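You operate a simulated robot arm through the tools that you are given. There is no shell and no other tool.

The job below is to be done with a simulated two-armed robot. You get a single attempt, and the scene is never put back.

## Task
The mixer tripped: reset the overload, then finish the mix at 600 rpm.
Fine: mains off before the white door opens, door shut before mains on; run till the lumps read 0 %, hands out of the drum, halt; mains off at the end.

Only the result counts: the job must be done as asked and must still hold three seconds after the hand-in. Knocking over, shifting, dropping, spilling or breaking anything else fails it.

## Robot
Two 7-joint arms with two-finger grippers on one trunk that stands fixed in place. Base frame: the origin is at the foot of the trunk, x ahead of it, y to its left, z up. Lengths are in mm, angles in rad, forces in N, time in s.
The left shoulder is at [78, 151, 988], the right one opposite. With the tool pointing down near the work surface each hand reaches from about 280 to 800 mm from the base axis, measured 20 degrees to its own side. Payload 2.54 kg a hand.
The tool frame of a hand sits at the grasp point between the pads (the TCP): z along the fingers, y along the line on which they close. The tips reach 30 mm beyond it. Largest opening 116 mm; the body of the gripper starts 95 mm behind the TCP.
Orientation is that of the tool frame in the base frame, as [roll, pitch, yaw] about the fixed x, y, z axes, in that order (R = Rz(yaw) Ry(pitch) Rx(roll)). With the fingers straight down and closing along the base's y, the tool's x points along the base's -x, its y along +y and its z along -z.

## Interface
- The arms move only by the tool send_rows. It takes "left_increments", "right_increments" or both (then of equal length, played together; a hand with none holds still); each is a list of rows, each a list of 3 entries, a list of its own where there are three numbers: the turn, a rotation vector about the tool's x, y, z in rad, then the shift along the tool's x, y, z in mm, then the finger opening in mm, from 0 to 116. In form: [[[wx, wy, wz], [x, y, z], grip], ...]. A call has 1 to 20 rows; each row shifts and turns the commanded pose from where the row before left it, along the tool's axes as they then stand. Rows are played at 5 a second. More than 50 mm and 0.15 rad between two rows, or a gripper value outside its range, and nothing of the call is played. A pose out of reach is approached as far as the arm can. The call stops where the force on the tool passes 50 N (or 10 N more than at its start, if that is more) or the arm is blocked; 0.2 s more then pass. Each finger travels about 72 mm/s and halts on what it meets, pressing with about 25 N; the grip force reading is that of the motor and also rises with nothing between the fingers. The clock runs only during rows and for 0.2 s after the last one: add rows that do not move to give the fingers time. It gives the time, the measured TCP pose, the force on the tool (base axes), the opening and the grip force at its end, in the units of the frame above (readings bear some noise), with the torque about the TCP (base axes, N m) and any sound that the robot's microphone picked up.
- Cameras (640 x 400 px; columns grow to the right, rows downward): "scene" is now at [154.2, -35.5, 1130.9]; the picture's right is [-0.38, -0.93, 0.00], its down [-0.33, 0.13, -0.94] and it looks along [0.87, -0.35, -0.35] (base axes); focal length 247 px, centre (320, 200). "left" rides on the left gripper at [69, 15, -122] in its tool frame; the picture's right is [-0.21, 0.98, 0.00], its down [-0.83, -0.18, -0.53] and it looks along [-0.52, -0.11, 0.85] (tool axes); focal length 251 px, centre (320, 200). "right" rides on the right gripper at [69, -15, -122] in its tool frame; the picture's right is [0.21, 0.98, 0.00], its down [-0.83, 0.18, -0.53] and it looks along [-0.52, 0.11, 0.85] (tool axes); focal length 251 px, centre (320, 200).
- camera(camera): a new picture of that camera. No time passes.
- raise_lower(by): slides the trunk up (or, below 0, down) by that many mm; the arms and the scene camera ride with it, the base frame stays. It gives what a move gives, with no picture.
- head_to(pan, tilt): turns the head with the scene camera to pan (to the left, within 1.396 rad either way) and tilt (down, from -0.506 to 1.204), counted from straight ahead of the robot. It gives what a move gives.
- measure_at(camera, pixels): for up to 12 pixels [column, row] of the newest picture of that camera ("zoom" is the newest enlarged one), the place [x, y, z] in the base frame of the surface seen there, good to about 2 mm. No time passes.
- close_up(camera, box): a new picture of the part [left, top, right, bottom] of that camera's present view, enlarged. No time passes.
- job_done(): hands the job in; it is judged then, once.

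Unless the task says otherwise, let go and move clear before handing in.

The tools are called after "Request:" by a JSON object that holds its "name" and its "arguments". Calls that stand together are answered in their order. send_rows: Moves the arms, as the interface text tells. Its arguments: {"type":"object","properties":{"left_increments":{"type":"array"},"right_increments":{"type":"array"}},"required":[]} The other tools are called the same way: raise_lower (by) slides the trunk up or down; head_to (pan, tilt) turns the head that bears the scene camera; camera (camera) takes a picture; measure_at (camera, pixels) gives the place of the surface under pixels of a picture; close_up (camera, box) takes an enlarged picture of a part of a camera's view; job_done () hands the job in.

At the start:

```text
clock: 0.0
left_tcp_pos: [333.4, 24.0, 1011.5]
left_tcp_rot: [-3.139, -0.001, -3.139]
left_wrist_force: [-0.3, 0.4, -0.2]
left_ft_torque: [0.0, 0.01, -0.02]
left_opening: 115.9
left_grasp_force: 0.1
right_tcp_pos: [299.7, -377.5, 992.1]
right_tcp_rot: [-3.141, 0.0, -3.141]
right_wrist_force: [-0.2, -0.2, 0.3]
right_ft_torque: [-0.02, 0.01, 0.02]
right_opening: 115.7
right_grasp_force: 0.2
trunk travel left (down, up): [-225.0, 64.0]
head pan, tilt: [-0.387, 0.36]
```

scene: 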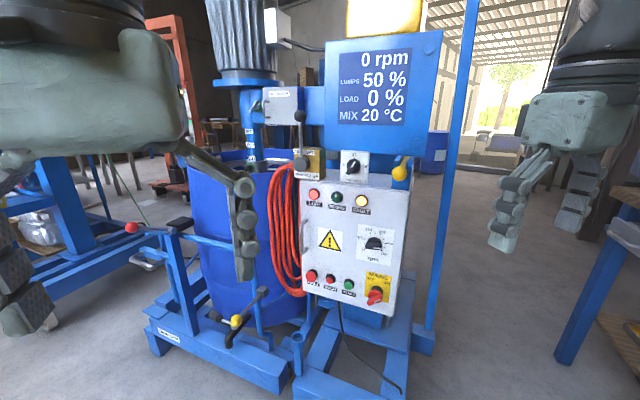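
right: 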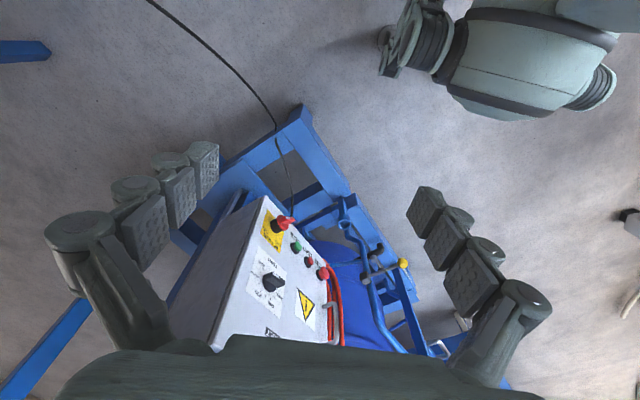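
left: 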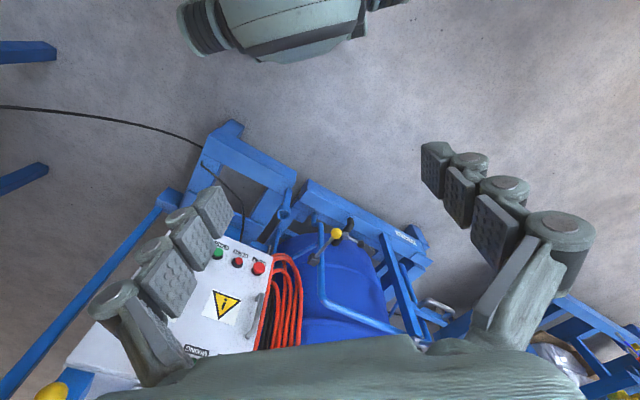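

The scene shows the mixer with a display (0 rpm, lumps 50 %, load 0 %), a white cabinet with lamps, a dial, buttons and a red/yellow mains switch. I'll enlarge parts of the view to read the labels before moving anything.

Request:
{"name": "close_up", "arguments": {"camera": "scene", "box": [280, 140, 420, 320]}}

Request:
{"name": "close_up", "arguments": {"camera": "scene", "box": [230, 20, 450, 180]}}

Request:
{"name": "close_up", "arguments": {"camera": "scene", "box": [100, 140, 320, 380]}}

```text
2.22 times, centred on (350, 230) of scene
```

zoom: 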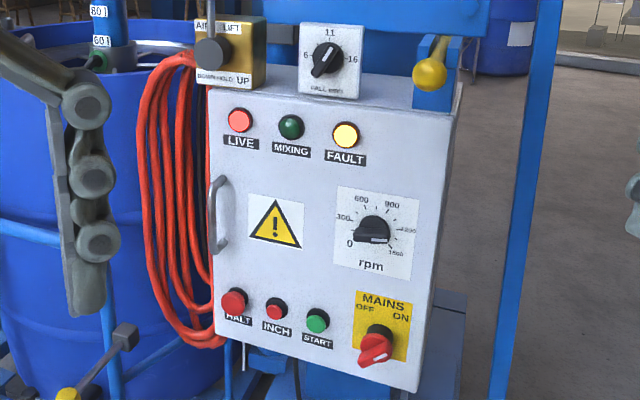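

```text
2.50 times, centred on (340, 100) of scene
```

zoom: 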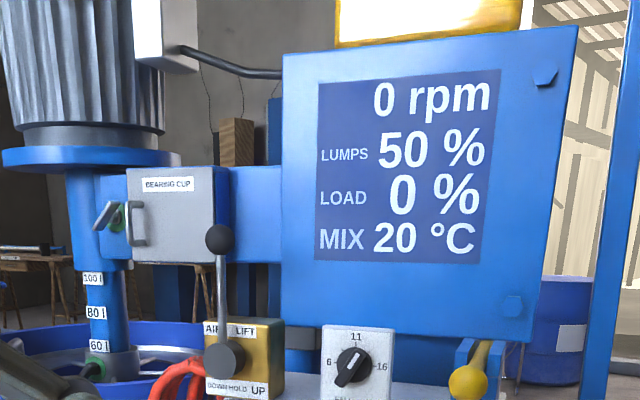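

```text
1.67 times, centred on (210, 260) of scene
```

zoom: 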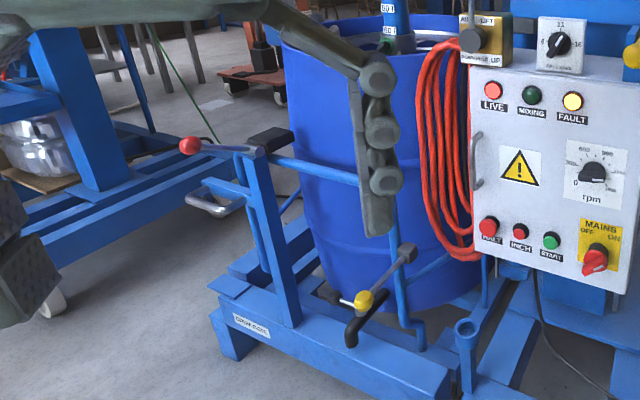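

The cabinet has LIVE lit (red), FAULT lit (yellow), a 0–1500 rpm dial at 0, HALT / INCH / START buttons and a MAINS switch that seems ON. I'll turn the head to see the rest of the surroundings.

Request:
{"name": "head_to", "arguments": {"pan": -0.2, "tilt": 0.7}}

Request:
{"name": "camera", "arguments": {"camera": "scene"}}

Request:
{"name": "measure_at", "arguments": {"camera": "right", "pixels": [[282, 222], [295, 246], [308, 262], [323, 273], [272, 283], [265, 198], [215, 345], [330, 320]]}}

```text
clock: 0.8
left_tcp_pos: [332.2, 23.5, 1011.7]
left_tcp_rot: [-3.14, 0.0, -3.139]
left_wrist_force: [0.2, -0.1, 0.0]
left_ft_torque: [-0.03, -0.04, 0.0]
left_opening: 115.9
left_grasp_force: 0.0
right_tcp_pos: [298.9, -375.8, 991.0]
right_tcp_rot: [-3.141, 0.0, -3.139]
right_wrist_force: [0.8, -0.2, 0.4]
right_ft_torque: [-0.02, -0.01, -0.01]
right_opening: 116.0
right_grasp_force: 0.1
trunk travel left (down, up): [-225.0, 64.0]
head pan, tilt: [-0.201, 0.7]
```

```text
taken
```

scene: 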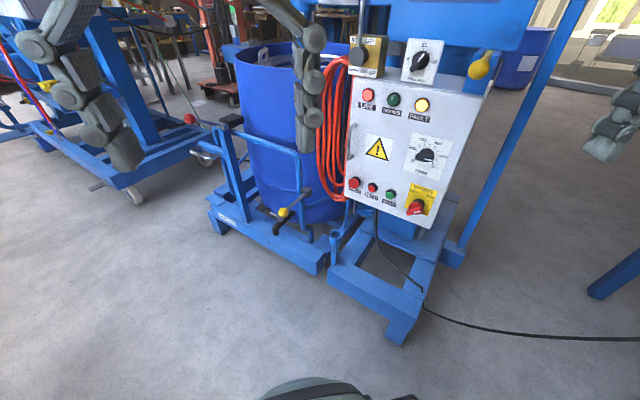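

```text
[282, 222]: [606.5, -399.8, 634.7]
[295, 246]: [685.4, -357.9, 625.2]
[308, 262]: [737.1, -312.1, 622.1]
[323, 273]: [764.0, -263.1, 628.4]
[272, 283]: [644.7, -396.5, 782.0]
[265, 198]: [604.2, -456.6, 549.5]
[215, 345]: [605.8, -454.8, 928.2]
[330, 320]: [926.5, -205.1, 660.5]
```

The panel is within reach at x≈600–760, y≈-260 to -460. I'll survey more views (left, right, up) so I know of any other equipment and notes that matter.

Request:
{"name": "head_to", "arguments": {"pan": -0.45, "tilt": 0.0}}

Request:
{"name": "camera", "arguments": {"camera": "scene"}}

Request:
{"name": "close_up", "arguments": {"camera": "scene", "box": [200, 60, 440, 240]}}

Request:
{"name": "close_up", "arguments": {"camera": "scene", "box": [240, 230, 440, 400]}}

```text
clock: 1.9
left_tcp_pos: [332.6, 22.5, 1011.8]
left_tcp_rot: [-3.138, -0.001, -3.14]
left_wrist_force: [0.1, -0.7, -0.3]
left_ft_torque: [-0.01, 0.02, -0.01]
left_opening: 116.2
left_grasp_force: 0.1
right_tcp_pos: [299.8, -377.1, 991.4]
right_tcp_rot: [-3.141, -0.001, -3.139]
right_wrist_force: [0.3, -0.4, -0.2]
right_ft_torque: [-0.01, -0.04, -0.02]
right_opening: 116.2
right_grasp_force: 0.2
trunk travel left (down, up): [-225.0, 64.0]
head pan, tilt: [-0.45, 0.0]
```

```text
taken
```

scene: 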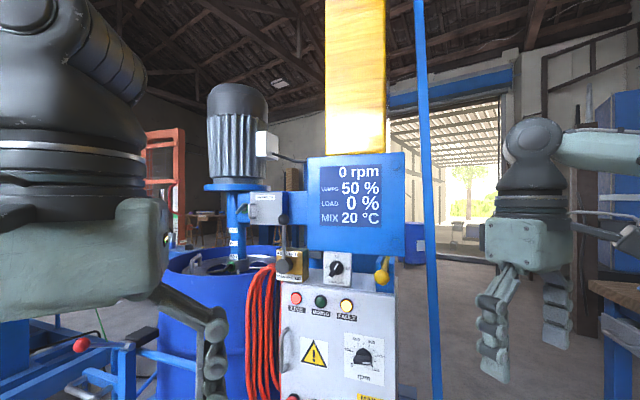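

```text
2.22 times, centred on (320, 150) of scene
```

zoom: 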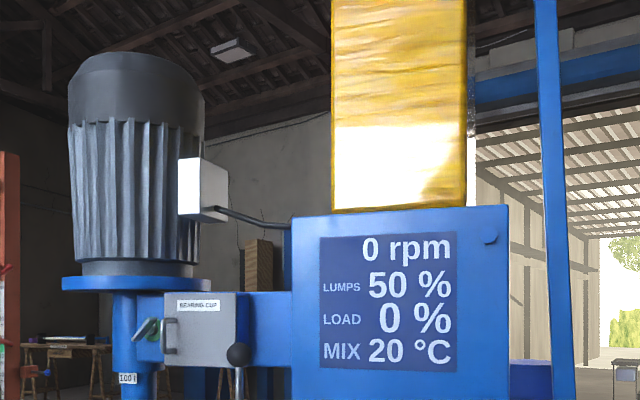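

```text
2.35 times, centred on (340, 315) of scene
```

zoom: 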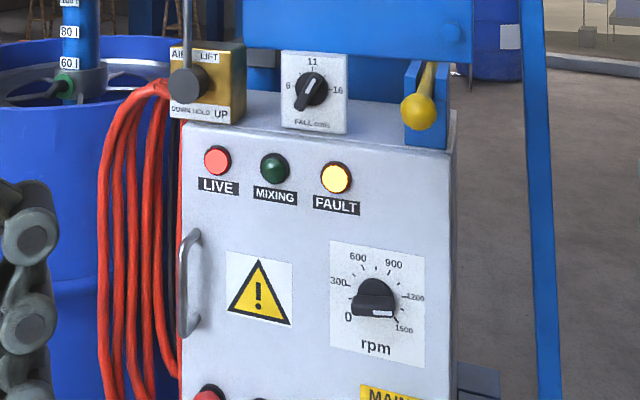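

The head seems lowered into the drum with the shaft mark near "60 l". I'll look left and right, then plan.

Request:
{"name": "head_to", "arguments": {"pan": 0.5, "tilt": 0.5}}

Request:
{"name": "camera", "arguments": {"camera": "scene"}}

Request:
{"name": "head_to", "arguments": {"pan": -1.1, "tilt": 0.5}}

Request:
{"name": "camera", "arguments": {"camera": "scene"}}

```text
clock: 3.1
left_tcp_pos: [332.4, 23.1, 1012.6]
left_tcp_rot: [-3.14, 0.0, -3.14]
left_wrist_force: [0.9, -0.1, -0.1]
left_ft_torque: [0.02, 0.0, 0.01]
left_opening: 116.0
left_grasp_force: 0.0
right_tcp_pos: [299.8, -376.1, 991.7]
right_tcp_rot: [-3.141, -0.001, -3.141]
right_wrist_force: [0.8, 0.0, -0.9]
right_ft_torque: [0.01, 0.0, -0.02]
right_opening: 116.2
right_grasp_force: 0.0
trunk travel left (down, up): [-225.0, 64.0]
head pan, tilt: [0.499, 0.499]
```

```text
taken
```

scene: 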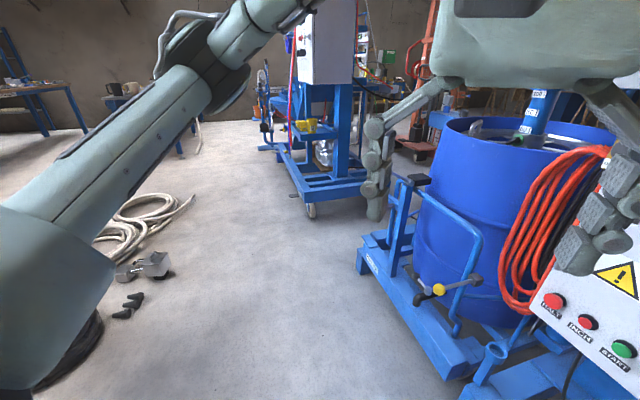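

```text
clock: 4.8
left_tcp_pos: [332.6, 22.2, 1012.1]
left_tcp_rot: [-3.139, 0.001, -3.14]
left_wrist_force: [-0.1, 0.0, 0.1]
left_ft_torque: [0.02, 0.02, -0.02]
left_opening: 115.9
left_grasp_force: 0.1
right_tcp_pos: [300.2, -375.4, 991.7]
right_tcp_rot: [3.14, 0.0, -3.14]
right_wrist_force: [-0.4, -0.8, 0.1]
right_ft_torque: [0.02, -0.01, 0.02]
right_opening: 116.0
right_grasp_force: 0.0
trunk travel left (down, up): [-225.0, 64.0]
head pan, tilt: [-1.1, 0.499]
```

```text
taken
```

scene: 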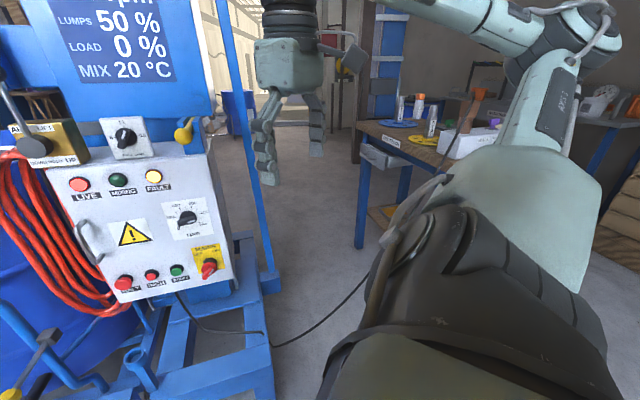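

There is a side bench on the right with items; I'll zoom there once for completeness, then face the panel and measure its features.

Request:
{"name": "close_up", "arguments": {"camera": "scene", "box": [340, 60, 560, 240]}}

Request:
{"name": "head_to", "arguments": {"pan": -0.5, "tilt": 0.5}}

Request:
{"name": "camera", "arguments": {"camera": "scene"}}

Request:
{"name": "close_up", "arguments": {"camera": "scene", "box": [240, 100, 440, 280]}}

```text
2.22 times, centred on (450, 150) of scene
```

zoom: 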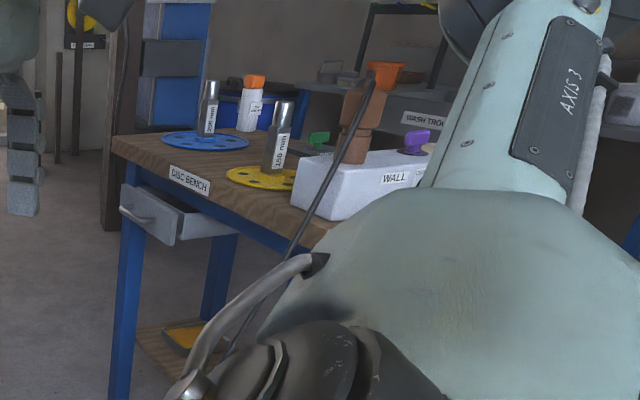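

```text
clock: 5.8
left_tcp_pos: [332.3, 22.4, 1011.9]
left_tcp_rot: [-3.14, 0.002, -3.14]
left_wrist_force: [-0.3, 1.0, -0.4]
left_ft_torque: [0.02, -0.02, -0.01]
left_opening: 116.0
left_grasp_force: 0.1
right_tcp_pos: [300.2, -377.3, 991.1]
right_tcp_rot: [3.14, 0.001, 3.141]
right_wrist_force: [-0.4, -0.8, 0.2]
right_ft_torque: [0.02, 0.0, 0.02]
right_opening: 116.1
right_grasp_force: 0.0
trunk travel left (down, up): [-225.0, 64.0]
head pan, tilt: [-0.499, 0.499]
```

```text
taken
```

scene: 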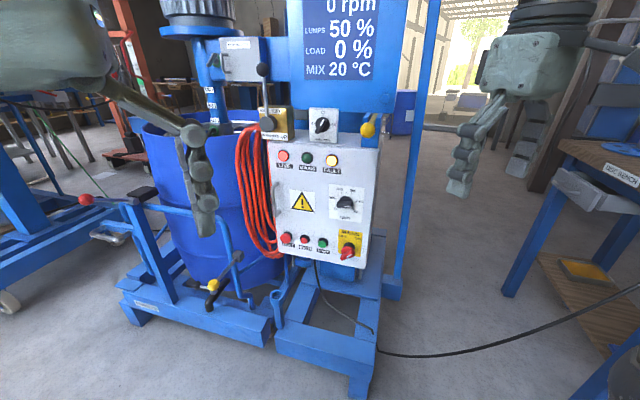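

```text
2.22 times, centred on (340, 190) of scene
```

zoom: 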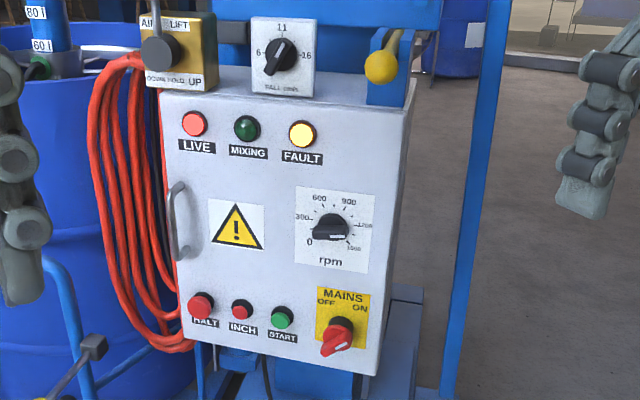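

The mains knob (zoom ~(338,340)) points down-left; the dial points near 0 or 1500 — to be checked closer. I'll measure the panel plane, handle, buttons, dial and mains switch.

Request:
{"name": "measure_at", "arguments": {"camera": "zoom", "pixels": [[175, 120], [200, 290], [385, 300], [395, 130], [330, 228], [340, 330], [335, 348], [201, 303], [241, 308], [281, 315], [182, 190], [182, 250]]}}

Request:
{"name": "measure_at", "arguments": {"camera": "scene", "pixels": [[262, 71], [274, 124], [322, 125], [368, 130], [345, 203], [300, 150], [360, 150], [340, 50], [225, 130], [180, 130], [210, 285], [290, 240]]}}

Request:
{"name": "close_up", "arguments": {"camera": "scene", "box": [325, 185, 375, 265]}}

```text
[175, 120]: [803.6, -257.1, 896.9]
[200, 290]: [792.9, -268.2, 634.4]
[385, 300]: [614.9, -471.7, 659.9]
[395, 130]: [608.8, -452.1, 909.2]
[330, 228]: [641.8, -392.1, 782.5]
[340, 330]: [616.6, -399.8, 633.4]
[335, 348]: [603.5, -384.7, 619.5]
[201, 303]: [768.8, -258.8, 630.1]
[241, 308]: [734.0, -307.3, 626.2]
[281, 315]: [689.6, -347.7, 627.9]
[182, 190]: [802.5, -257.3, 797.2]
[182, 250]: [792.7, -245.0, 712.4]
```

```text
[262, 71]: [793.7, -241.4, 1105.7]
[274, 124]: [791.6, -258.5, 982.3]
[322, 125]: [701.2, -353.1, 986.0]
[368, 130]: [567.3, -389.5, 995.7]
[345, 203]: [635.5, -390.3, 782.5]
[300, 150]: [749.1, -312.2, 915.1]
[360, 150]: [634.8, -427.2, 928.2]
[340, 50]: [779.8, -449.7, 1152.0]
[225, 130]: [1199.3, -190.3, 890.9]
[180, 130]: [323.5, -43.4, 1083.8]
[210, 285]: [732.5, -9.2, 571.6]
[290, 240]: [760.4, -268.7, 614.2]
```

```text
5.00 times, centred on (350, 225) of scene
```

zoom: 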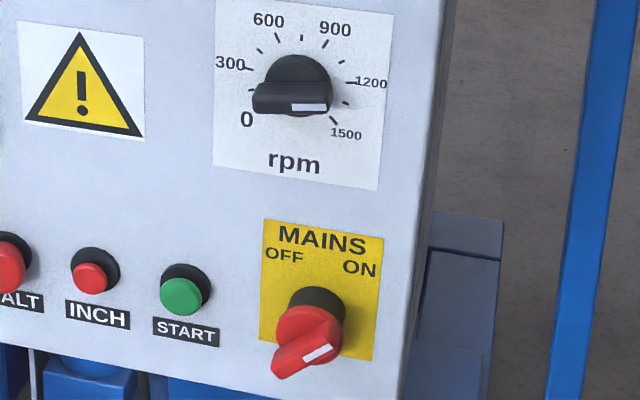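

The panel is a vertical plane facing about (-0.71, +0.71), with its right edge (hinge side) at ~(609,-452) and the handle edge at ~(803,-257). I'll zoom the right wrist camera to read where the dial and mains knob point.

Request:
{"name": "close_up", "arguments": {"camera": "right", "box": [210, 190, 350, 350]}}

Request:
{"name": "close_up", "arguments": {"camera": "scene", "box": [255, 60, 385, 150]}}

Request:
{"name": "close_up", "arguments": {"camera": "left", "box": [160, 200, 320, 360]}}

```text
2.50 times, centred on (280, 270) of right
```

zoom: 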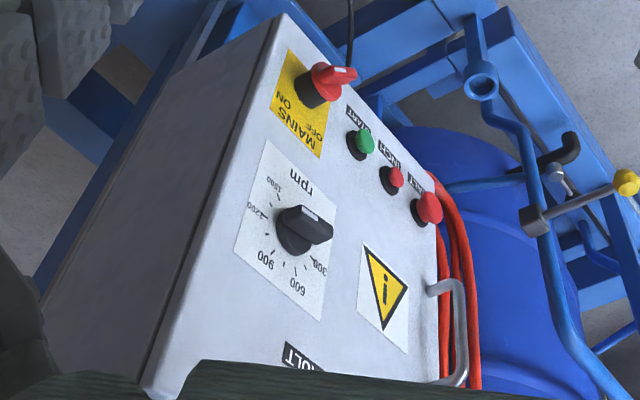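

```text
4.44 times, centred on (320, 105) of scene
```

zoom: 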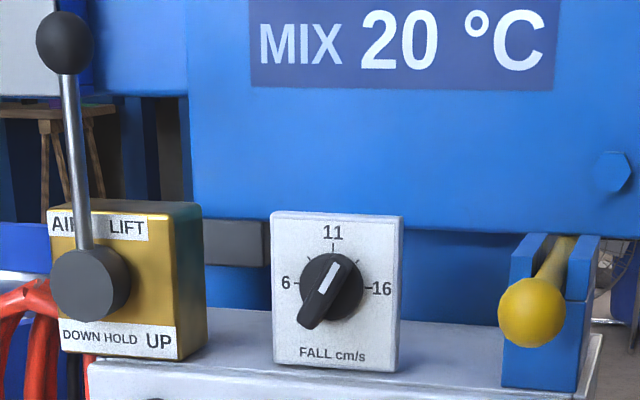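

```text
2.50 times, centred on (240, 280) of left
```

zoom: 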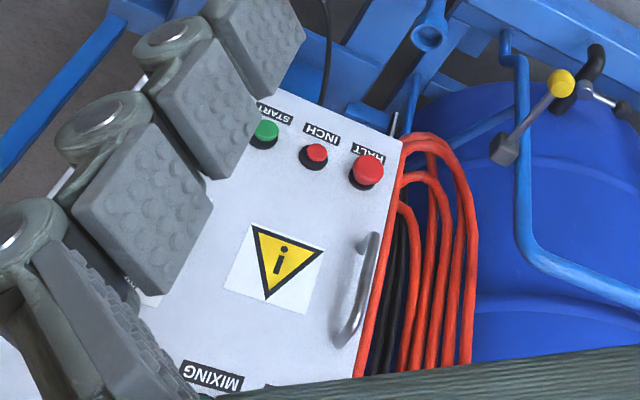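

The fall dial and air lift are not part of this job. Mains knob mark sits at its upper-right (ON), dial mark points right (about 1250–1350 rpm). I'll measure the right-hand bench and the clutter nearby, to know the clearances before lowering the trunk.

Request:
{"name": "measure_at", "arguments": {"camera": "scene", "pixels": [[565, 145], [620, 175], [600, 205], [510, 285], [630, 285], [390, 280], [350, 370], [360, 300], [85, 200], [240, 258], [130, 310], [270, 330]]}}

Request:
{"name": "head_to", "arguments": {"pan": -1.2, "tilt": 0.9}}

Request:
{"name": "camera", "arguments": {"camera": "scene"}}

```text
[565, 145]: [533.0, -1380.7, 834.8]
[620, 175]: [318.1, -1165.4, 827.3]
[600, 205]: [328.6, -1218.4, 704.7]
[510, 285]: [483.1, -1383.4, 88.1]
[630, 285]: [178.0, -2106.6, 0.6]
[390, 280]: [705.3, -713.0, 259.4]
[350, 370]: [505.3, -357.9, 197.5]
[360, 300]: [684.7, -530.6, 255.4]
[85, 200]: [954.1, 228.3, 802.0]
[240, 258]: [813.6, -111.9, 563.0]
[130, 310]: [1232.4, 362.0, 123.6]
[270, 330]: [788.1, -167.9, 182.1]
```

```text
clock: 6.9
left_tcp_pos: [332.8, 22.4, 1013.0]
left_tcp_rot: [-3.14, -0.001, -3.141]
left_wrist_force: [0.1, 0.1, 0.1]
left_ft_torque: [0.02, 0.01, -0.01]
left_opening: 116.0
left_grasp_force: 0.1
right_tcp_pos: [300.7, -377.3, 990.9]
right_tcp_rot: [-3.141, -0.001, -3.14]
right_wrist_force: [0.5, -0.6, 0.4]
right_ft_torque: [0.0, 0.03, 0.02]
right_opening: 116.0
right_grasp_force: 0.1
trunk travel left (down, up): [-225.0, 64.0]
head pan, tilt: [-1.201, 0.901]
```

```text
taken
```

scene: 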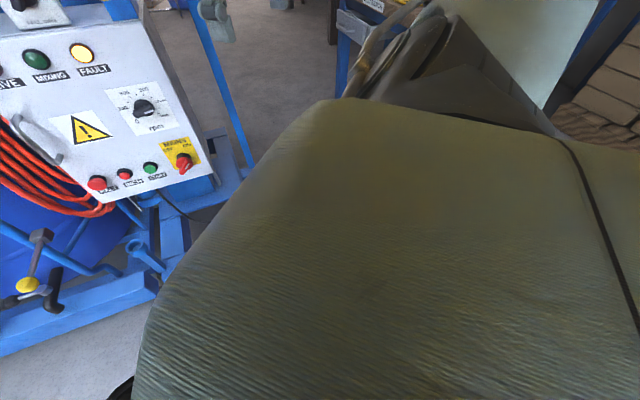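

The bench is far off (y < -1165), so there is room. I'll lower the trunk 150 mm so the hands can reach the panel level, then face the panel again.

Request:
{"name": "raise_lower", "arguments": {"by": -150}}

Request:
{"name": "head_to", "arguments": {"pan": -0.5, "tilt": 0.3}}

Request:
{"name": "camera", "arguments": {"camera": "scene"}}

```text
clock: 8.6
left_tcp_pos: [333.4, 23.4, 862.8]
left_tcp_rot: [-3.14, 0.002, -3.14]
left_wrist_force: [0.0, -0.4, 0.5]
left_ft_torque: [-0.04, -0.01, 0.03]
left_opening: 116.0
left_grasp_force: 0.1
right_tcp_pos: [299.7, -376.6, 841.4]
right_tcp_rot: [3.141, 0.001, -3.141]
right_wrist_force: [0.2, 0.4, -0.1]
right_ft_torque: [0.0, -0.03, 0.01]
right_opening: 116.0
right_grasp_force: 0.0
trunk travel left (down, up): [-75.0, 214.0]
head pan, tilt: [-1.201, 0.901]
```

```text
clock: 9.7
left_tcp_pos: [332.8, 23.1, 862.4]
left_tcp_rot: [-3.14, 0.0, -3.14]
left_wrist_force: [-0.5, 0.2, -0.6]
left_ft_torque: [-0.02, -0.04, -0.01]
left_opening: 115.9
left_grasp_force: 0.0
right_tcp_pos: [300.4, -376.9, 841.9]
right_tcp_rot: [3.141, 0.001, -3.139]
right_wrist_force: [-0.2, 0.5, 0.7]
right_ft_torque: [0.0, -0.01, 0.0]
right_opening: 116.0
right_grasp_force: 0.0
trunk travel left (down, up): [-75.0, 214.0]
head pan, tilt: [-0.499, 0.3]
```

```text
taken
```

scene: 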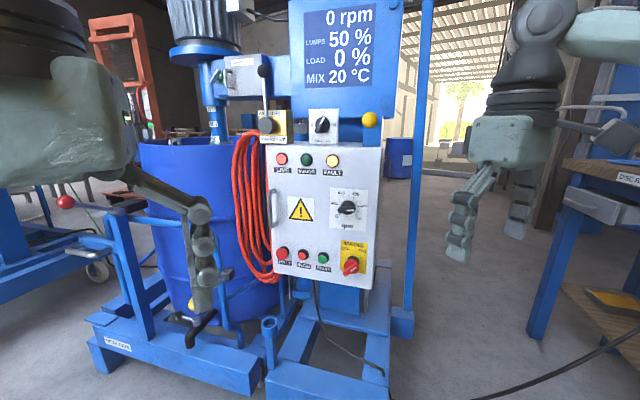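

Request:
{"name": "close_up", "arguments": {"camera": "scene", "box": [260, 140, 390, 300]}}

Request:
{"name": "close_up", "arguments": {"camera": "scene", "box": [320, 180, 380, 290]}}

```text
2.50 times, centred on (325, 220) of scene
```

zoom: 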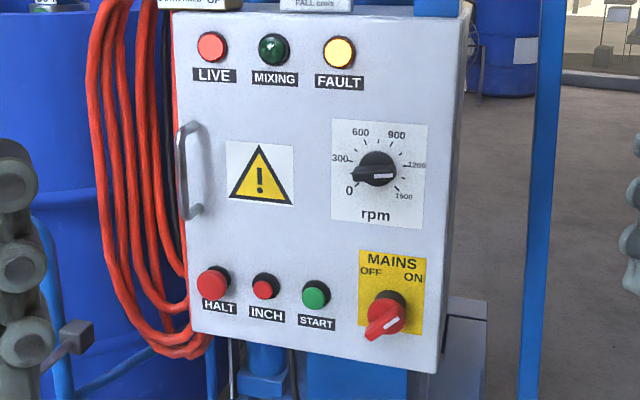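

```text
3.64 times, centred on (350, 235) of scene
```

zoom: 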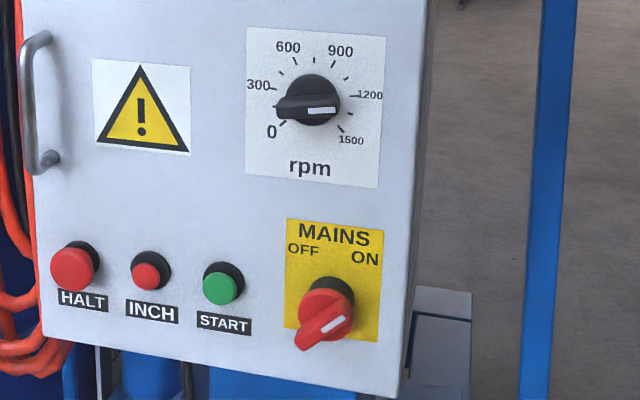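

FAULT and LIVE are lit; the dial mark (zoom ~(322,110)) points right to about 1200, mains mark (333,322) points upper-right = ON. I'll swing the right hand to point at the panel (tool z along (0.71,-0.71,0)), stopping ~180 mm in front of the mains knob.

Request:
{"name": "send_rows", "arguments": {"right_increments": [[[0, 0, 0.1309], [0, 0, 0], 116], [[0, 0, 0.1309], [0, 0, 0], 116], [[0, 0, 0.1309], [0, 0, 0], 110], [[0, 0, 0.1309], [0, 0, 0], 100], [[0, 0, 0.1309], [0, 0, 0], 90], [[0, 0, 0.1309], [0, 0, 0], 80], [[0, -0.1309, 0], [-7.6, 17.4, 11.75], 70], [[0, -0.1309, 0], [-6.0, 17.4, 12.64], 70], [[0, -0.1309, 0], [-4.3, 17.4, 13.32], 70], [[0, -0.1309, 0], [-2.52, 17.4, 13.77], 70], [[0, -0.1309, 0], [-0.71, 17.4, 13.98], 70], [[0, -0.1309, 0], [1.12, 17.4, 13.95], 70], [[0, -0.1309, 0], [2.94, 17.4, 13.68], 70], [[0, -0.1309, 0], [4.69, 17.4, 13.18], 70], [[0, -0.1309, 0], [6.38, 17.4, 12.46], 70], [[0, -0.1309, 0], [7.95, 17.4, 11.52], 70], [[0, -0.1309, 0], [9.38, 17.4, 10.38], 70], [[0, -0.1309, 0], [10.66, 17.4, 9.06], 70]]}}

Request:
{"name": "camera", "arguments": {"camera": "scene"}}

Request:
{"name": "camera", "arguments": {"camera": "right"}}

```text
clock: 13.5
left_tcp_pos: [333.3, 24.2, 862.5]
left_tcp_rot: [-3.14, -0.001, -3.141]
left_wrist_force: [-0.3, -0.1, 0.2]
left_ft_torque: [-0.02, -0.01, -0.01]
left_opening: 115.8
left_grasp_force: 0.1
right_tcp_pos: [562.2, -331.0, 724.6]
right_tcp_rot: [2.673, 1.565, 1.894]
right_wrist_force: [-0.4, -0.4, 0.3]
right_ft_torque: [0.01, 0.01, 0.02]
right_opening: 69.6
right_grasp_force: 0.1
right hand out of reach, approached as far as the arm can: row 11, 12, 13, 17, 18
trunk travel left (down, up): [-75.0, 214.0]
head pan, tilt: [-0.499, 0.3]
```

```text
taken
```

scene: 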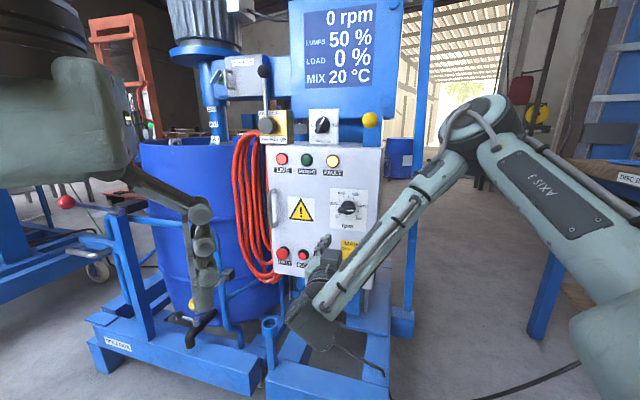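

```text
taken
```

right: 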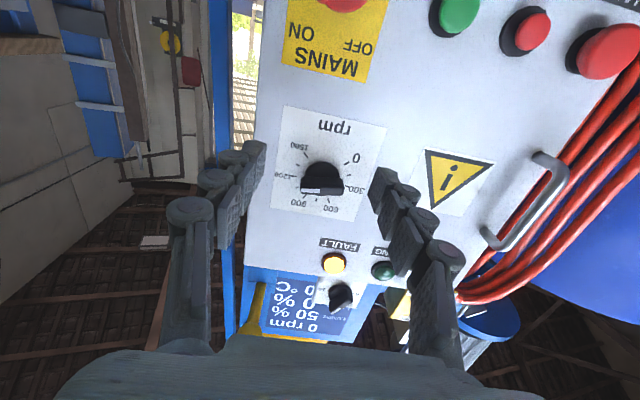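

The hand now points at the panel but stopped short of the commanded spot (it sits at (562,-331,725), still ~120 mm in front). I'll zoom this frontal wrist view to read the dial and mains knob.

Request:
{"name": "close_up", "arguments": {"camera": "right", "box": [260, 90, 400, 230]}}

Request:
{"name": "measure_at", "arguments": {"camera": "right", "pixels": [[320, 175], [305, 190], [340, 190], [500, 240], [555, 200], [540, 165], [490, 232], [460, 15], [530, 30], [600, 50], [280, 60], [270, 230]]}}

```text
2.86 times, centred on (330, 160) of right
```

zoom: 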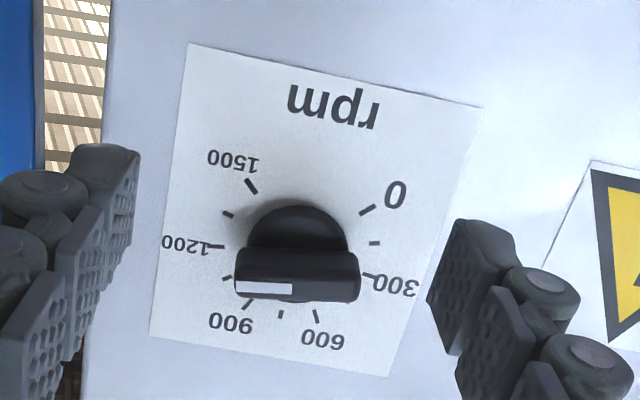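

```text
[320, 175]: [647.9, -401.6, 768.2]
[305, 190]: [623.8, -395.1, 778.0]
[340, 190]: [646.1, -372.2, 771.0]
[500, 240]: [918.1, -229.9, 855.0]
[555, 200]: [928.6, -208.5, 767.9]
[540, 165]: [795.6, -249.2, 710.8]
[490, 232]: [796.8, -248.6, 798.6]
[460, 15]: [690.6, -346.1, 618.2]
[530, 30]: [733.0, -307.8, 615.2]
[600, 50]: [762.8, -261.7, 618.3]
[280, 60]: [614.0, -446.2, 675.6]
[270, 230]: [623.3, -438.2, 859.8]
```

The dial reads 1200 (bar horizontal, white mark at panel-right). I'll move the right hand down toward the mains level with a modest advance, to see how the commanded pose responds.

Request:
{"name": "send_rows", "arguments": {"right_increments": [[[0, 0, 0], [12, 0, 10], 70], [[0, 0, 0], [12, 0, 10], 70], [[0, 0, 0], [12, 0, 10], 70], [[0, 0, 0], [12, 0, 10], 70], [[0, 0, 0], [12, 0, 0], 70], [[0, 0, 0], [0, 0, 0], 70]]}}

Request:
{"name": "camera", "arguments": {"camera": "right"}}

Request:
{"name": "camera", "arguments": {"camera": "scene"}}

```text
clock: 14.9
left_tcp_pos: [333.6, 23.0, 862.6]
left_tcp_rot: [-3.14, 0.0, -3.14]
left_wrist_force: [-0.3, 1.0, 0.0]
left_ft_torque: [0.02, 0.04, -0.02]
left_opening: 116.0
left_grasp_force: 0.1
right_tcp_pos: [588.1, -366.0, 672.9]
right_tcp_rot: [3.028, 1.569, 2.247]
right_wrist_force: [-0.2, 0.9, 0.6]
right_ft_torque: [0.05, 0.04, 0.01]
right_opening: 69.8
right_grasp_force: 0.0
right hand out of reach, approached as far as the arm can: row 5
trunk travel left (down, up): [-75.0, 214.0]
head pan, tilt: [-0.499, 0.3]
```

```text
taken
```

right: 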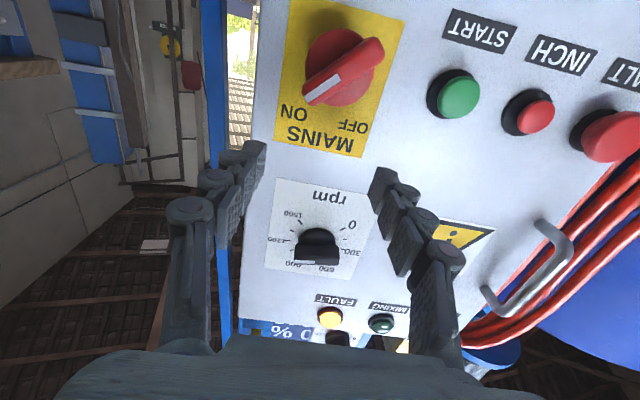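

```text
taken
```

scene: 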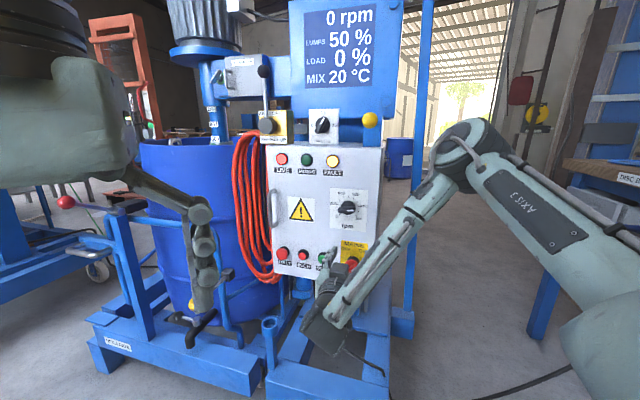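

The wrist view shows the mains knob clearly: bar from (385,45) to (305,100) with the white mark at the ON end. I'll measure it and the panel precisely.

Request:
{"name": "measure_at", "arguments": {"camera": "right", "pixels": [[325, 90], [345, 70], [372, 52], [355, 90], [330, 50], [300, 100], [385, 120], [458, 97], [535, 115], [610, 135], [318, 245], [345, 60]]}}

Request:
{"name": "close_up", "arguments": {"camera": "right", "box": [260, 0, 420, 160]}}

```text
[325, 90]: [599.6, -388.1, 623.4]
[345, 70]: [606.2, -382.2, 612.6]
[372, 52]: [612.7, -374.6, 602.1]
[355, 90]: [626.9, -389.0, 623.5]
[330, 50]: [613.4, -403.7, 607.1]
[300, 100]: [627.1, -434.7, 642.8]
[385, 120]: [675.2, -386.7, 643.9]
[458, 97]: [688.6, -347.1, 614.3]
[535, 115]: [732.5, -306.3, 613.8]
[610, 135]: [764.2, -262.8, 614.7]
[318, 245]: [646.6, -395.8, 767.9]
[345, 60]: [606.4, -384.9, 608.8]
```

```text
2.50 times, centred on (340, 80) of right
```

zoom: 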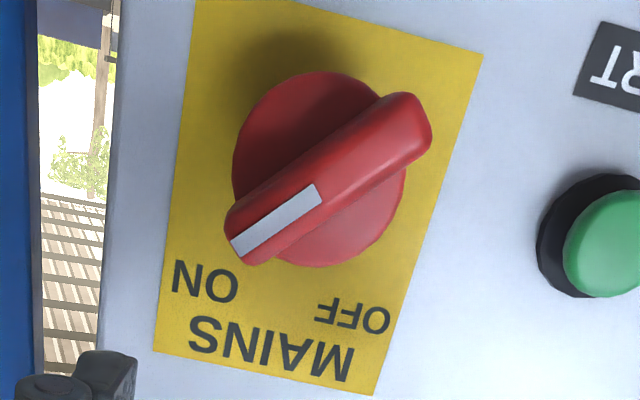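

Bar top centre is at ≈(605.7,-382.7,613.5), standing 52 mm off the panel, bar angle ≈45° toward ON, ~43 mm long. I'll back off to ~100 mm, roll the hand +45° to straddle the bar, then lower the trunk to its level.

Request:
{"name": "send_rows", "arguments": {"right_increments": [[[0, 0, 0.1309], [0, 0, -9], 64], [[0, 0, 0.1309], [0, 0, -9], 58], [[0, 0, 0.1309], [0, 0, -9], 52], [[0, 0, 0.1309], [0, 0, 0], 46], [[0, 0, 0.1309], [0, 0, 0], 46], [[0, 0, 0.1309], [0, 0, 0], 46], [[0, 0, 0], [0, 0, 0], 46]]}}

Request:
{"name": "camera", "arguments": {"camera": "right"}}

```text
clock: 16.5
left_tcp_pos: [332.1, 21.9, 862.2]
left_tcp_rot: [-3.14, 0.001, -3.139]
left_wrist_force: [0.1, -0.4, -0.8]
left_ft_torque: [0.0, 0.04, -0.01]
left_opening: 115.8
left_grasp_force: 0.0
right_tcp_pos: [558.2, -366.3, 732.4]
right_tcp_rot: [1.573, 0.785, 0.791]
right_wrist_force: [0.6, 0.0, 0.3]
right_ft_torque: [0.01, -0.01, 0.01]
right_opening: 46.1
right_grasp_force: 0.0
right hand out of reach, approached as far as the arm can: row 2, 3, 4, 5, 6
trunk travel left (down, up): [-75.0, 214.0]
head pan, tilt: [-0.499, 0.3]
```

```text
taken
```

right: 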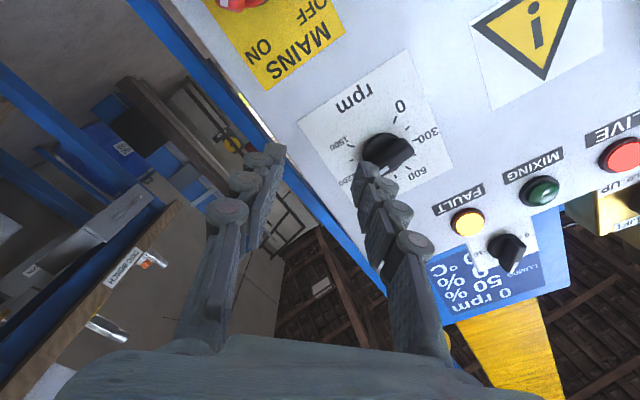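

The right arm can't hold the horizontal, rolled pose low enough (it slid up to z=732), while the panel's normal points at the left shoulder, so the left arm suits this panel much better. I'll unroll and withdraw the right hand back to a tool-down pose to the right.

Request:
{"name": "send_rows", "arguments": {"right_increments": [[[0, 0, -0.1309], [0, 0, 0], 46], [[0, 0, -0.1309], [0, 0, 0], 46], [[0, 0, -0.1309], [0, 0, 0], 46], [[0, 0, -0.1309], [0, 0, 0], 46], [[0, 0, -0.1309], [0, 0, 0], 46], [[0, 0, -0.1309], [0, 0, 0], 46]]}}

Request:
{"name": "camera", "arguments": {"camera": "scene"}}

```text
clock: 17.9
left_tcp_pos: [332.0, 23.0, 861.9]
left_tcp_rot: [-3.141, 0.0, -3.138]
left_wrist_force: [-0.9, -0.1, -0.2]
left_ft_torque: [-0.03, 0.0, -0.02]
left_opening: 116.1
left_grasp_force: 0.0
right_tcp_pos: [560.2, -366.5, 730.6]
right_tcp_rot: [-1.722, 1.57, -2.505]
right_wrist_force: [0.1, -0.2, 0.5]
right_ft_torque: [0.02, -0.02, -0.01]
right_opening: 46.0
right_grasp_force: 0.0
trunk travel left (down, up): [-75.0, 214.0]
head pan, tilt: [-0.499, 0.3]
```

```text
taken
```

scene: 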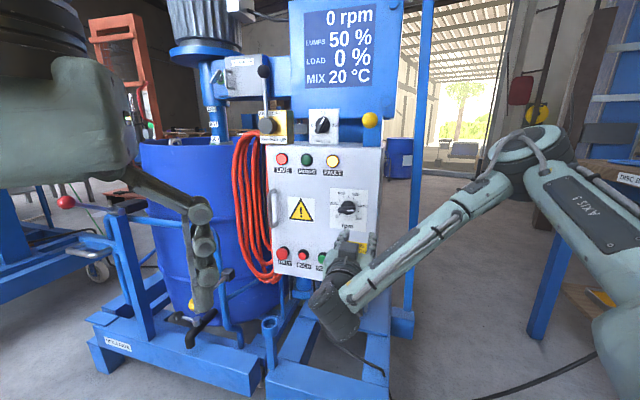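

The right hand is back to unrolled. I'll pitch it back to fingers-down while withdrawing to about (350,-450,850).

Request:
{"name": "send_rows", "arguments": {"right_increments": [[[0, 0.1309, 0], [-9.83, -17.2, -7.3], 60], [[0, 0.1309, 0], [-8.79, -17.2, -8.52], 60], [[0, 0.1309, 0], [-7.61, -17.2, -9.6], 60], [[0, 0.1309, 0], [-6.29, -17.2, -10.5], 60], [[0, 0.1309, 0], [-4.86, -17.2, -11.24], 60], [[0, 0.1309, 0], [-3.36, -17.2, -11.78], 60], [[0, 0.1309, 0], [-1.79, -17.2, -12.11], 60], [[0, 0.1309, 0], [-0.19, -17.2, -12.24], 60], [[0, 0.1309, 0], [1.41, -17.2, -12.16], 60], [[0, 0.1309, 0], [2.98, -17.2, -11.88], 60], [[0, 0.1309, 0], [4.51, -17.2, -11.38], 60], [[0, 0.1309, 0], [5.96, -17.2, -10.7], 60], [[0, 0, -0.1309], [0, 0, 0], 60], [[0, 0, -0.1309], [0, 0, 0], 60], [[0, 0, -0.1309], [0, 0, 0], 60], [[0, 0, -0.1309], [0, 0, 0], 60], [[0, 0, -0.1309], [0, 0, 0], 60], [[0, 0, -0.1309], [0, 0, 0], 60]]}}

Request:
{"name": "camera", "arguments": {"camera": "scene"}}

```text
clock: 21.7
left_tcp_pos: [332.5, 23.5, 861.6]
left_tcp_rot: [-3.138, 0.0, -3.139]
left_wrist_force: [0.2, -0.7, 0.6]
left_ft_torque: [-0.02, -0.01, -0.02]
left_opening: 115.7
left_grasp_force: 0.1
right_tcp_pos: [350.9, -450.1, 849.6]
right_tcp_rot: [3.14, -0.002, -3.138]
right_wrist_force: [-0.5, 0.4, -0.2]
right_ft_torque: [-0.01, -0.01, -0.03]
right_opening: 60.0
right_grasp_force: 0.1
trunk travel left (down, up): [-75.0, 214.0]
head pan, tilt: [-0.499, 0.3]
```

```text
taken
```

scene: 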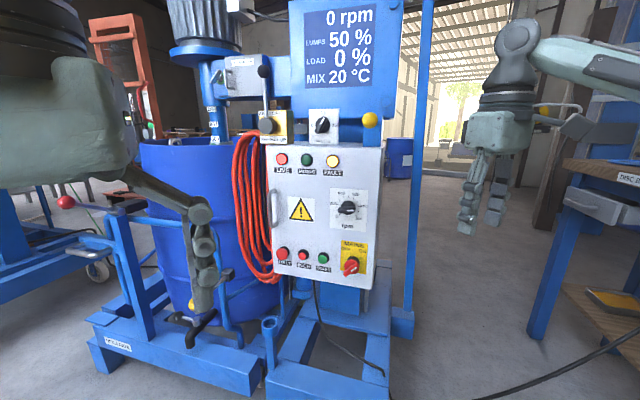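

The right hand is back at (351,-450,850), fingers down. Now I'll swing the left hand to point at the panel, ~150 mm in front of the mains knob, and shift the right hand a bit further right for room.

Request:
{"name": "send_rows", "arguments": {"left_increments": [[[0, 0, 0.1309], [0, 0, 0], 116], [[0, 0, 0.1309], [0, 0, 0], 110], [[0, 0, 0.1309], [0, 0, 0], 100], [[0, 0, 0.1309], [0, 0, 0], 90], [[0, 0, 0.1309], [0, 0, 0], 80], [[0, 0, 0.1309], [0, 0, 0], 70], [[0, -0.1309, 0], [-31.8, -7.8, 18.5], 60], [[0, -0.1309, 0], [-29.1, -7.8, 22.5], 50], [[0, -0.1309, 0], [-25.9, -7.8, 26.1], 50], [[0, -0.1309, 0], [-22.3, -7.8, 29.3], 50], [[0, -0.1309, 0], [-18.3, -7.8, 31.9], 50], [[0, -0.1309, 0], [-14.0, -7.8, 34.0], 50], [[0, -0.1309, 0], [-9.4, -7.8, 35.6], 50], [[0, -0.1309, 0], [-4.7, -7.8, 36.5], 50], [[0, -0.1309, 0], [0.1, -7.8, 36.8], 50], [[0, -0.1309, 0], [4.9, -7.8, 36.5], 50], [[0, -0.1309, 0], [9.6, -7.8, 35.5], 50], [[0, -0.1309, 0], [14.2, -7.8, 33.9], 50]], "right_increments": [[[0, 0, 0], [10, -18, 0], 60], [[0, 0, 0], [10, -18, 0], 60], [[0, 0, 0], [10, -18, 0], 60], [[0, 0, 0], [10, -18, 0], 60], [[0, 0, 0], [10, -18, 0], 60], [[0, 0, 0], [0, 0, 0], 60], [[0, 0, 0], [0, 0, 0], 60], [[0, 0, 0], [0, 0, 0], 60], [[0, 0, 0], [0, 0, 0], 60], [[0, 0, 0], [0, 0, 0], 60], [[0, 0, 0], [0, 0, 0], 60], [[0, 0, 0], [0, 0, 0], 60], [[0, 0, 0], [0, 0, 0], 60], [[0, 0, 0], [0, 0, 0], 60], [[0, 0, 0], [0, 0, 0], 60], [[0, 0, 0], [0, 0, 0], 60], [[0, 0, 0], [0, 0, 0], 60], [[0, 0, 0], [0, 0, 0], 60]]}}

Request:
{"name": "camera", "arguments": {"camera": "scene"}}

Request:
{"name": "camera", "arguments": {"camera": "left"}}

```text
clock: 25.5
left_tcp_pos: [486.8, -229.8, 696.2]
left_tcp_rot: [-3.135, 1.181, 2.361]
left_wrist_force: [-0.2, 0.7, 0.6]
left_ft_torque: [0.01, 0.0, -0.01]
left_opening: 50.0
left_grasp_force: 0.1
left hand out of reach, approached as far as the arm can: row 16, 17, 18
right_tcp_pos: [302.3, -540.5, 848.4]
right_tcp_rot: [3.141, 0.0, -3.138]
right_wrist_force: [-0.1, 0.0, 0.4]
right_ft_torque: [0.0, 0.0, -0.03]
right_opening: 60.0
right_grasp_force: 0.2
trunk travel left (down, up): [-75.0, 214.0]
head pan, tilt: [-0.499, 0.3]
```

```text
taken
```

scene: 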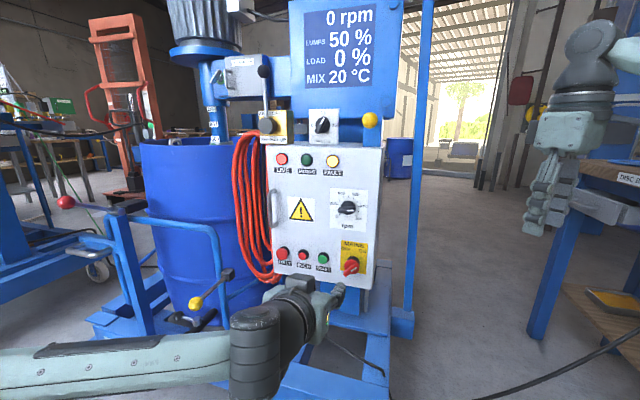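

```text
taken
```

left: 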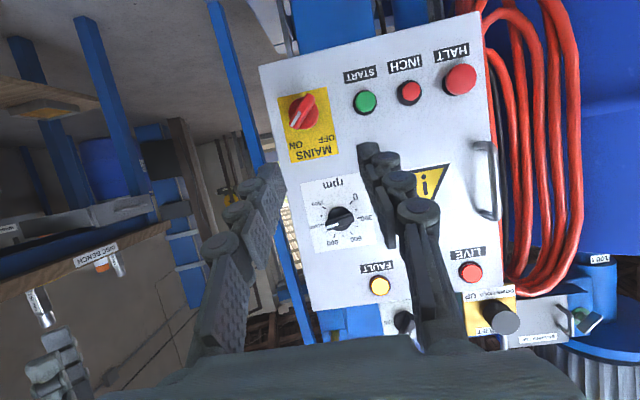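

The left hand got to (487,-230,696) with pitch 68° of the 90° wanted; the last rows were out of reach. I'll try just the remaining pitch in place, to learn which limit it is.

Request:
{"name": "send_rows", "arguments": {"left_increments": [[[0, -0.13, 0], [0, 0, 10], 50], [[0, -0.13, 0], [0, 0, 10], 50], [[0, -0.13, 0], [0, 0, 10], 50]]}}

Request:
{"name": "camera", "arguments": {"camera": "scene"}}

```text
clock: 26.3
left_tcp_pos: [486.9, -229.1, 696.5]
left_tcp_rot: [-3.139, 1.179, 2.361]
left_wrist_force: [0.4, 0.1, 0.5]
left_ft_torque: [-0.03, -0.02, 0.02]
left_opening: 49.8
left_grasp_force: 0.0
left hand out of reach, approached as far as the arm can: row 1, 2, 3
right_tcp_pos: [303.1, -541.2, 849.0]
right_tcp_rot: [3.14, 0.0, -3.141]
right_wrist_force: [-1.0, 0.6, -0.1]
right_ft_torque: [0.0, 0.04, 0.04]
right_opening: 60.0
right_grasp_force: 0.0
trunk travel left (down, up): [-75.0, 214.0]
head pan, tilt: [-0.499, 0.3]
```

```text
taken
```

scene: 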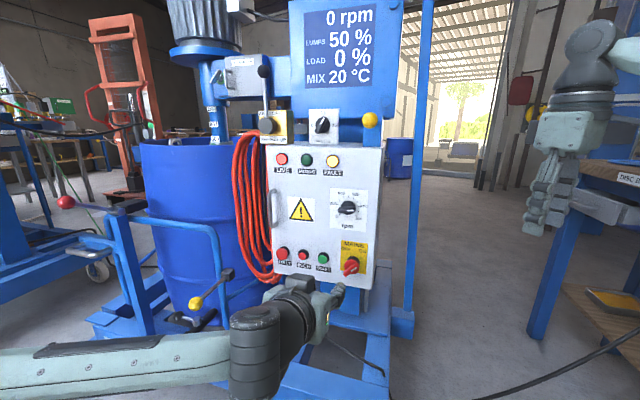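

The arm is stuck at a joint limit rather than a distance limit. I'll look at the left arm's posture to find a better elbow configuration.

Request:
{"name": "head_to", "arguments": {"pan": 0.1, "tilt": 0.8}}

Request:
{"name": "camera", "arguments": {"camera": "scene"}}

Request:
{"name": "camera", "arguments": {"camera": "right"}}

```text
clock: 27.3
left_tcp_pos: [486.9, -229.2, 695.7]
left_tcp_rot: [-3.136, 1.18, 2.361]
left_wrist_force: [0.6, -0.5, 0.1]
left_ft_torque: [-0.01, 0.05, 0.03]
left_opening: 50.1
left_grasp_force: 0.0
right_tcp_pos: [302.8, -540.1, 849.1]
right_tcp_rot: [3.14, 0.0, -3.141]
right_wrist_force: [0.7, -0.2, -0.3]
right_ft_torque: [0.0, 0.0, 0.0]
right_opening: 59.9
right_grasp_force: 0.1
trunk travel left (down, up): [-75.0, 214.0]
head pan, tilt: [0.099, 0.799]
```

```text
taken
```

scene: 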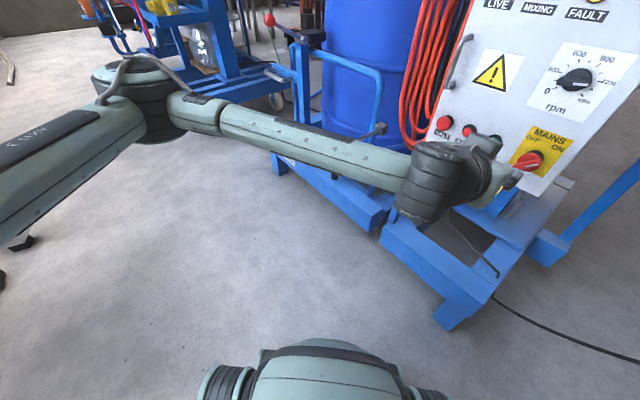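

```text
taken
```

right: 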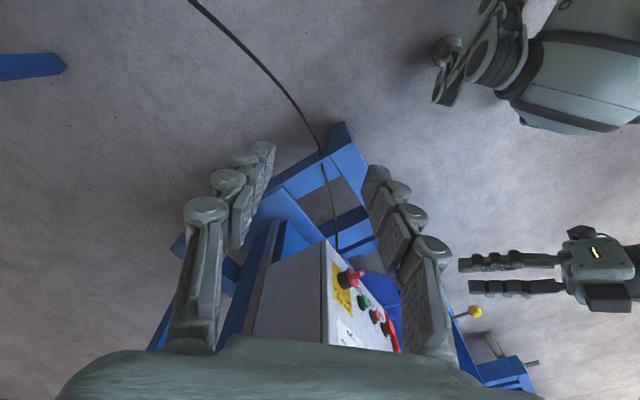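

Request:
{"name": "measure_at", "arguments": {"camera": "scene", "pixels": [[145, 75], [190, 108], [230, 120], [320, 145], [400, 165], [440, 160], [430, 200], [470, 180], [50, 140], [490, 190]]}}

```text
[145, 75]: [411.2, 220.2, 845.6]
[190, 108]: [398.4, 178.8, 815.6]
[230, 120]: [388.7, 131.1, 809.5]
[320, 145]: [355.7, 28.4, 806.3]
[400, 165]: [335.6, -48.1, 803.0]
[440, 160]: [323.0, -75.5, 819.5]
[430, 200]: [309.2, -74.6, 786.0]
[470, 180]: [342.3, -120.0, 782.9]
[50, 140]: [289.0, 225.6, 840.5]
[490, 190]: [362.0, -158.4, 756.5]
```

The left arm is folded (elbow at (411,220), wrist near (315,-90,780)), so a wrist-roll joint is probably at its limit. I'll test rolling toward the ON-grasp orientation (+z turn) here in free space.

Request:
{"name": "send_rows", "arguments": {"left_increments": [[[0, 0, 0.1309], [0, 0, 0], 50], [[0, 0, 0.1309], [0, 0, 0], 50], [[0, 0, 0.1309], [0, 0, 0], 50], [[0, 0, 0.1309], [0, 0, 0], 50], [[0, 0, 0.1309], [0, 0, 0], 50], [[0, 0, 0.1309], [0, 0, 0], 50]]}}

```text
clock: 28.7
left_tcp_pos: [486.1, -231.1, 695.9]
left_tcp_rot: [2.1, 0.713, 1.152]
left_wrist_force: [-0.3, -0.4, 0.3]
left_ft_torque: [-0.01, -0.04, 0.0]
left_opening: 50.0
left_grasp_force: 0.0
right_tcp_pos: [302.5, -539.0, 848.6]
right_tcp_rot: [-3.141, 0.001, -3.141]
right_wrist_force: [-0.4, 0.0, 0.4]
right_ft_torque: [-0.02, 0.01, -0.02]
right_opening: 59.9
right_grasp_force: 0.1
trunk travel left (down, up): [-75.0, 214.0]
head pan, tilt: [0.099, 0.799]
```

Roll is free. Now the remaining upward pitch, expressed in the rolled frame, with small forward shifts.

Request:
{"name": "send_rows", "arguments": {"left_increments": [[[-0.0922, -0.0922, 0], [0, 0, 8], 50], [[-0.0922, -0.0922, 0], [0, 0, 8], 50], [[-0.0922, -0.0922, 0], [0, 0, 8], 50], [[0, 0, 0], [0, 0, 0], 50]]}}

Request:
{"name": "camera", "arguments": {"camera": "left"}}

```text
clock: 29.7
left_tcp_pos: [487.2, -230.4, 696.1]
left_tcp_rot: [2.1, 0.715, 1.152]
left_wrist_force: [-0.2, 0.5, 0.2]
left_ft_torque: [0.0, -0.01, 0.0]
left_opening: 50.3
left_grasp_force: 0.2
left hand out of reach, approached as far as the arm can: row 1, 2, 3
right_tcp_pos: [300.1, -539.4, 848.8]
right_tcp_rot: [3.141, 0.0, -3.139]
right_wrist_force: [-0.8, -1.0, 0.9]
right_ft_torque: [-0.03, 0.0, 0.03]
right_opening: 60.0
right_grasp_force: 0.1
trunk travel left (down, up): [-75.0, 214.0]
head pan, tilt: [0.099, 0.799]
```

```text
taken
```

left: 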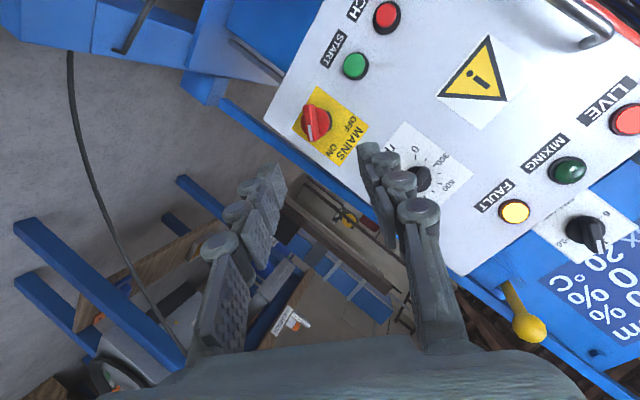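

Pitch is still refused while roll is free, so the wrist bend is what limits it. I'll extend the arm forward 60 mm along the panel normal first, which should unfold the elbow, then retry pitching.

Request:
{"name": "send_rows", "arguments": {"left_increments": [[[0, 0, 0], [-5.4, 5.4, 18.5], 50], [[0, 0, 0], [-5.4, 5.4, 18.5], 50], [[0, 0, 0], [-5.4, 5.4, 18.5], 50], [[-0.07, -0.07, 0], [0, 0, 0], 50], [[-0.07, -0.07, 0], [0, 0, 0], 50], [[0, 0, 0], [0, 0, 0], 50]]}}

```text
clock: 31.1
left_tcp_pos: [528.9, -271.2, 695.3]
left_tcp_rot: [2.102, 0.714, 1.151]
left_wrist_force: [0.4, 0.0, -0.1]
left_ft_torque: [0.01, 0.03, 0.02]
left_opening: 50.2
left_grasp_force: 0.0
left hand out of reach, approached as far as the arm can: row 4, 5
right_tcp_pos: [300.6, -539.1, 848.9]
right_tcp_rot: [-3.141, -0.002, -3.14]
right_wrist_force: [0.3, 0.0, -0.3]
right_ft_torque: [-0.01, 0.02, 0.02]
right_opening: 59.9
right_grasp_force: 0.1
trunk travel left (down, up): [-75.0, 214.0]
head pan, tilt: [0.099, 0.799]
```

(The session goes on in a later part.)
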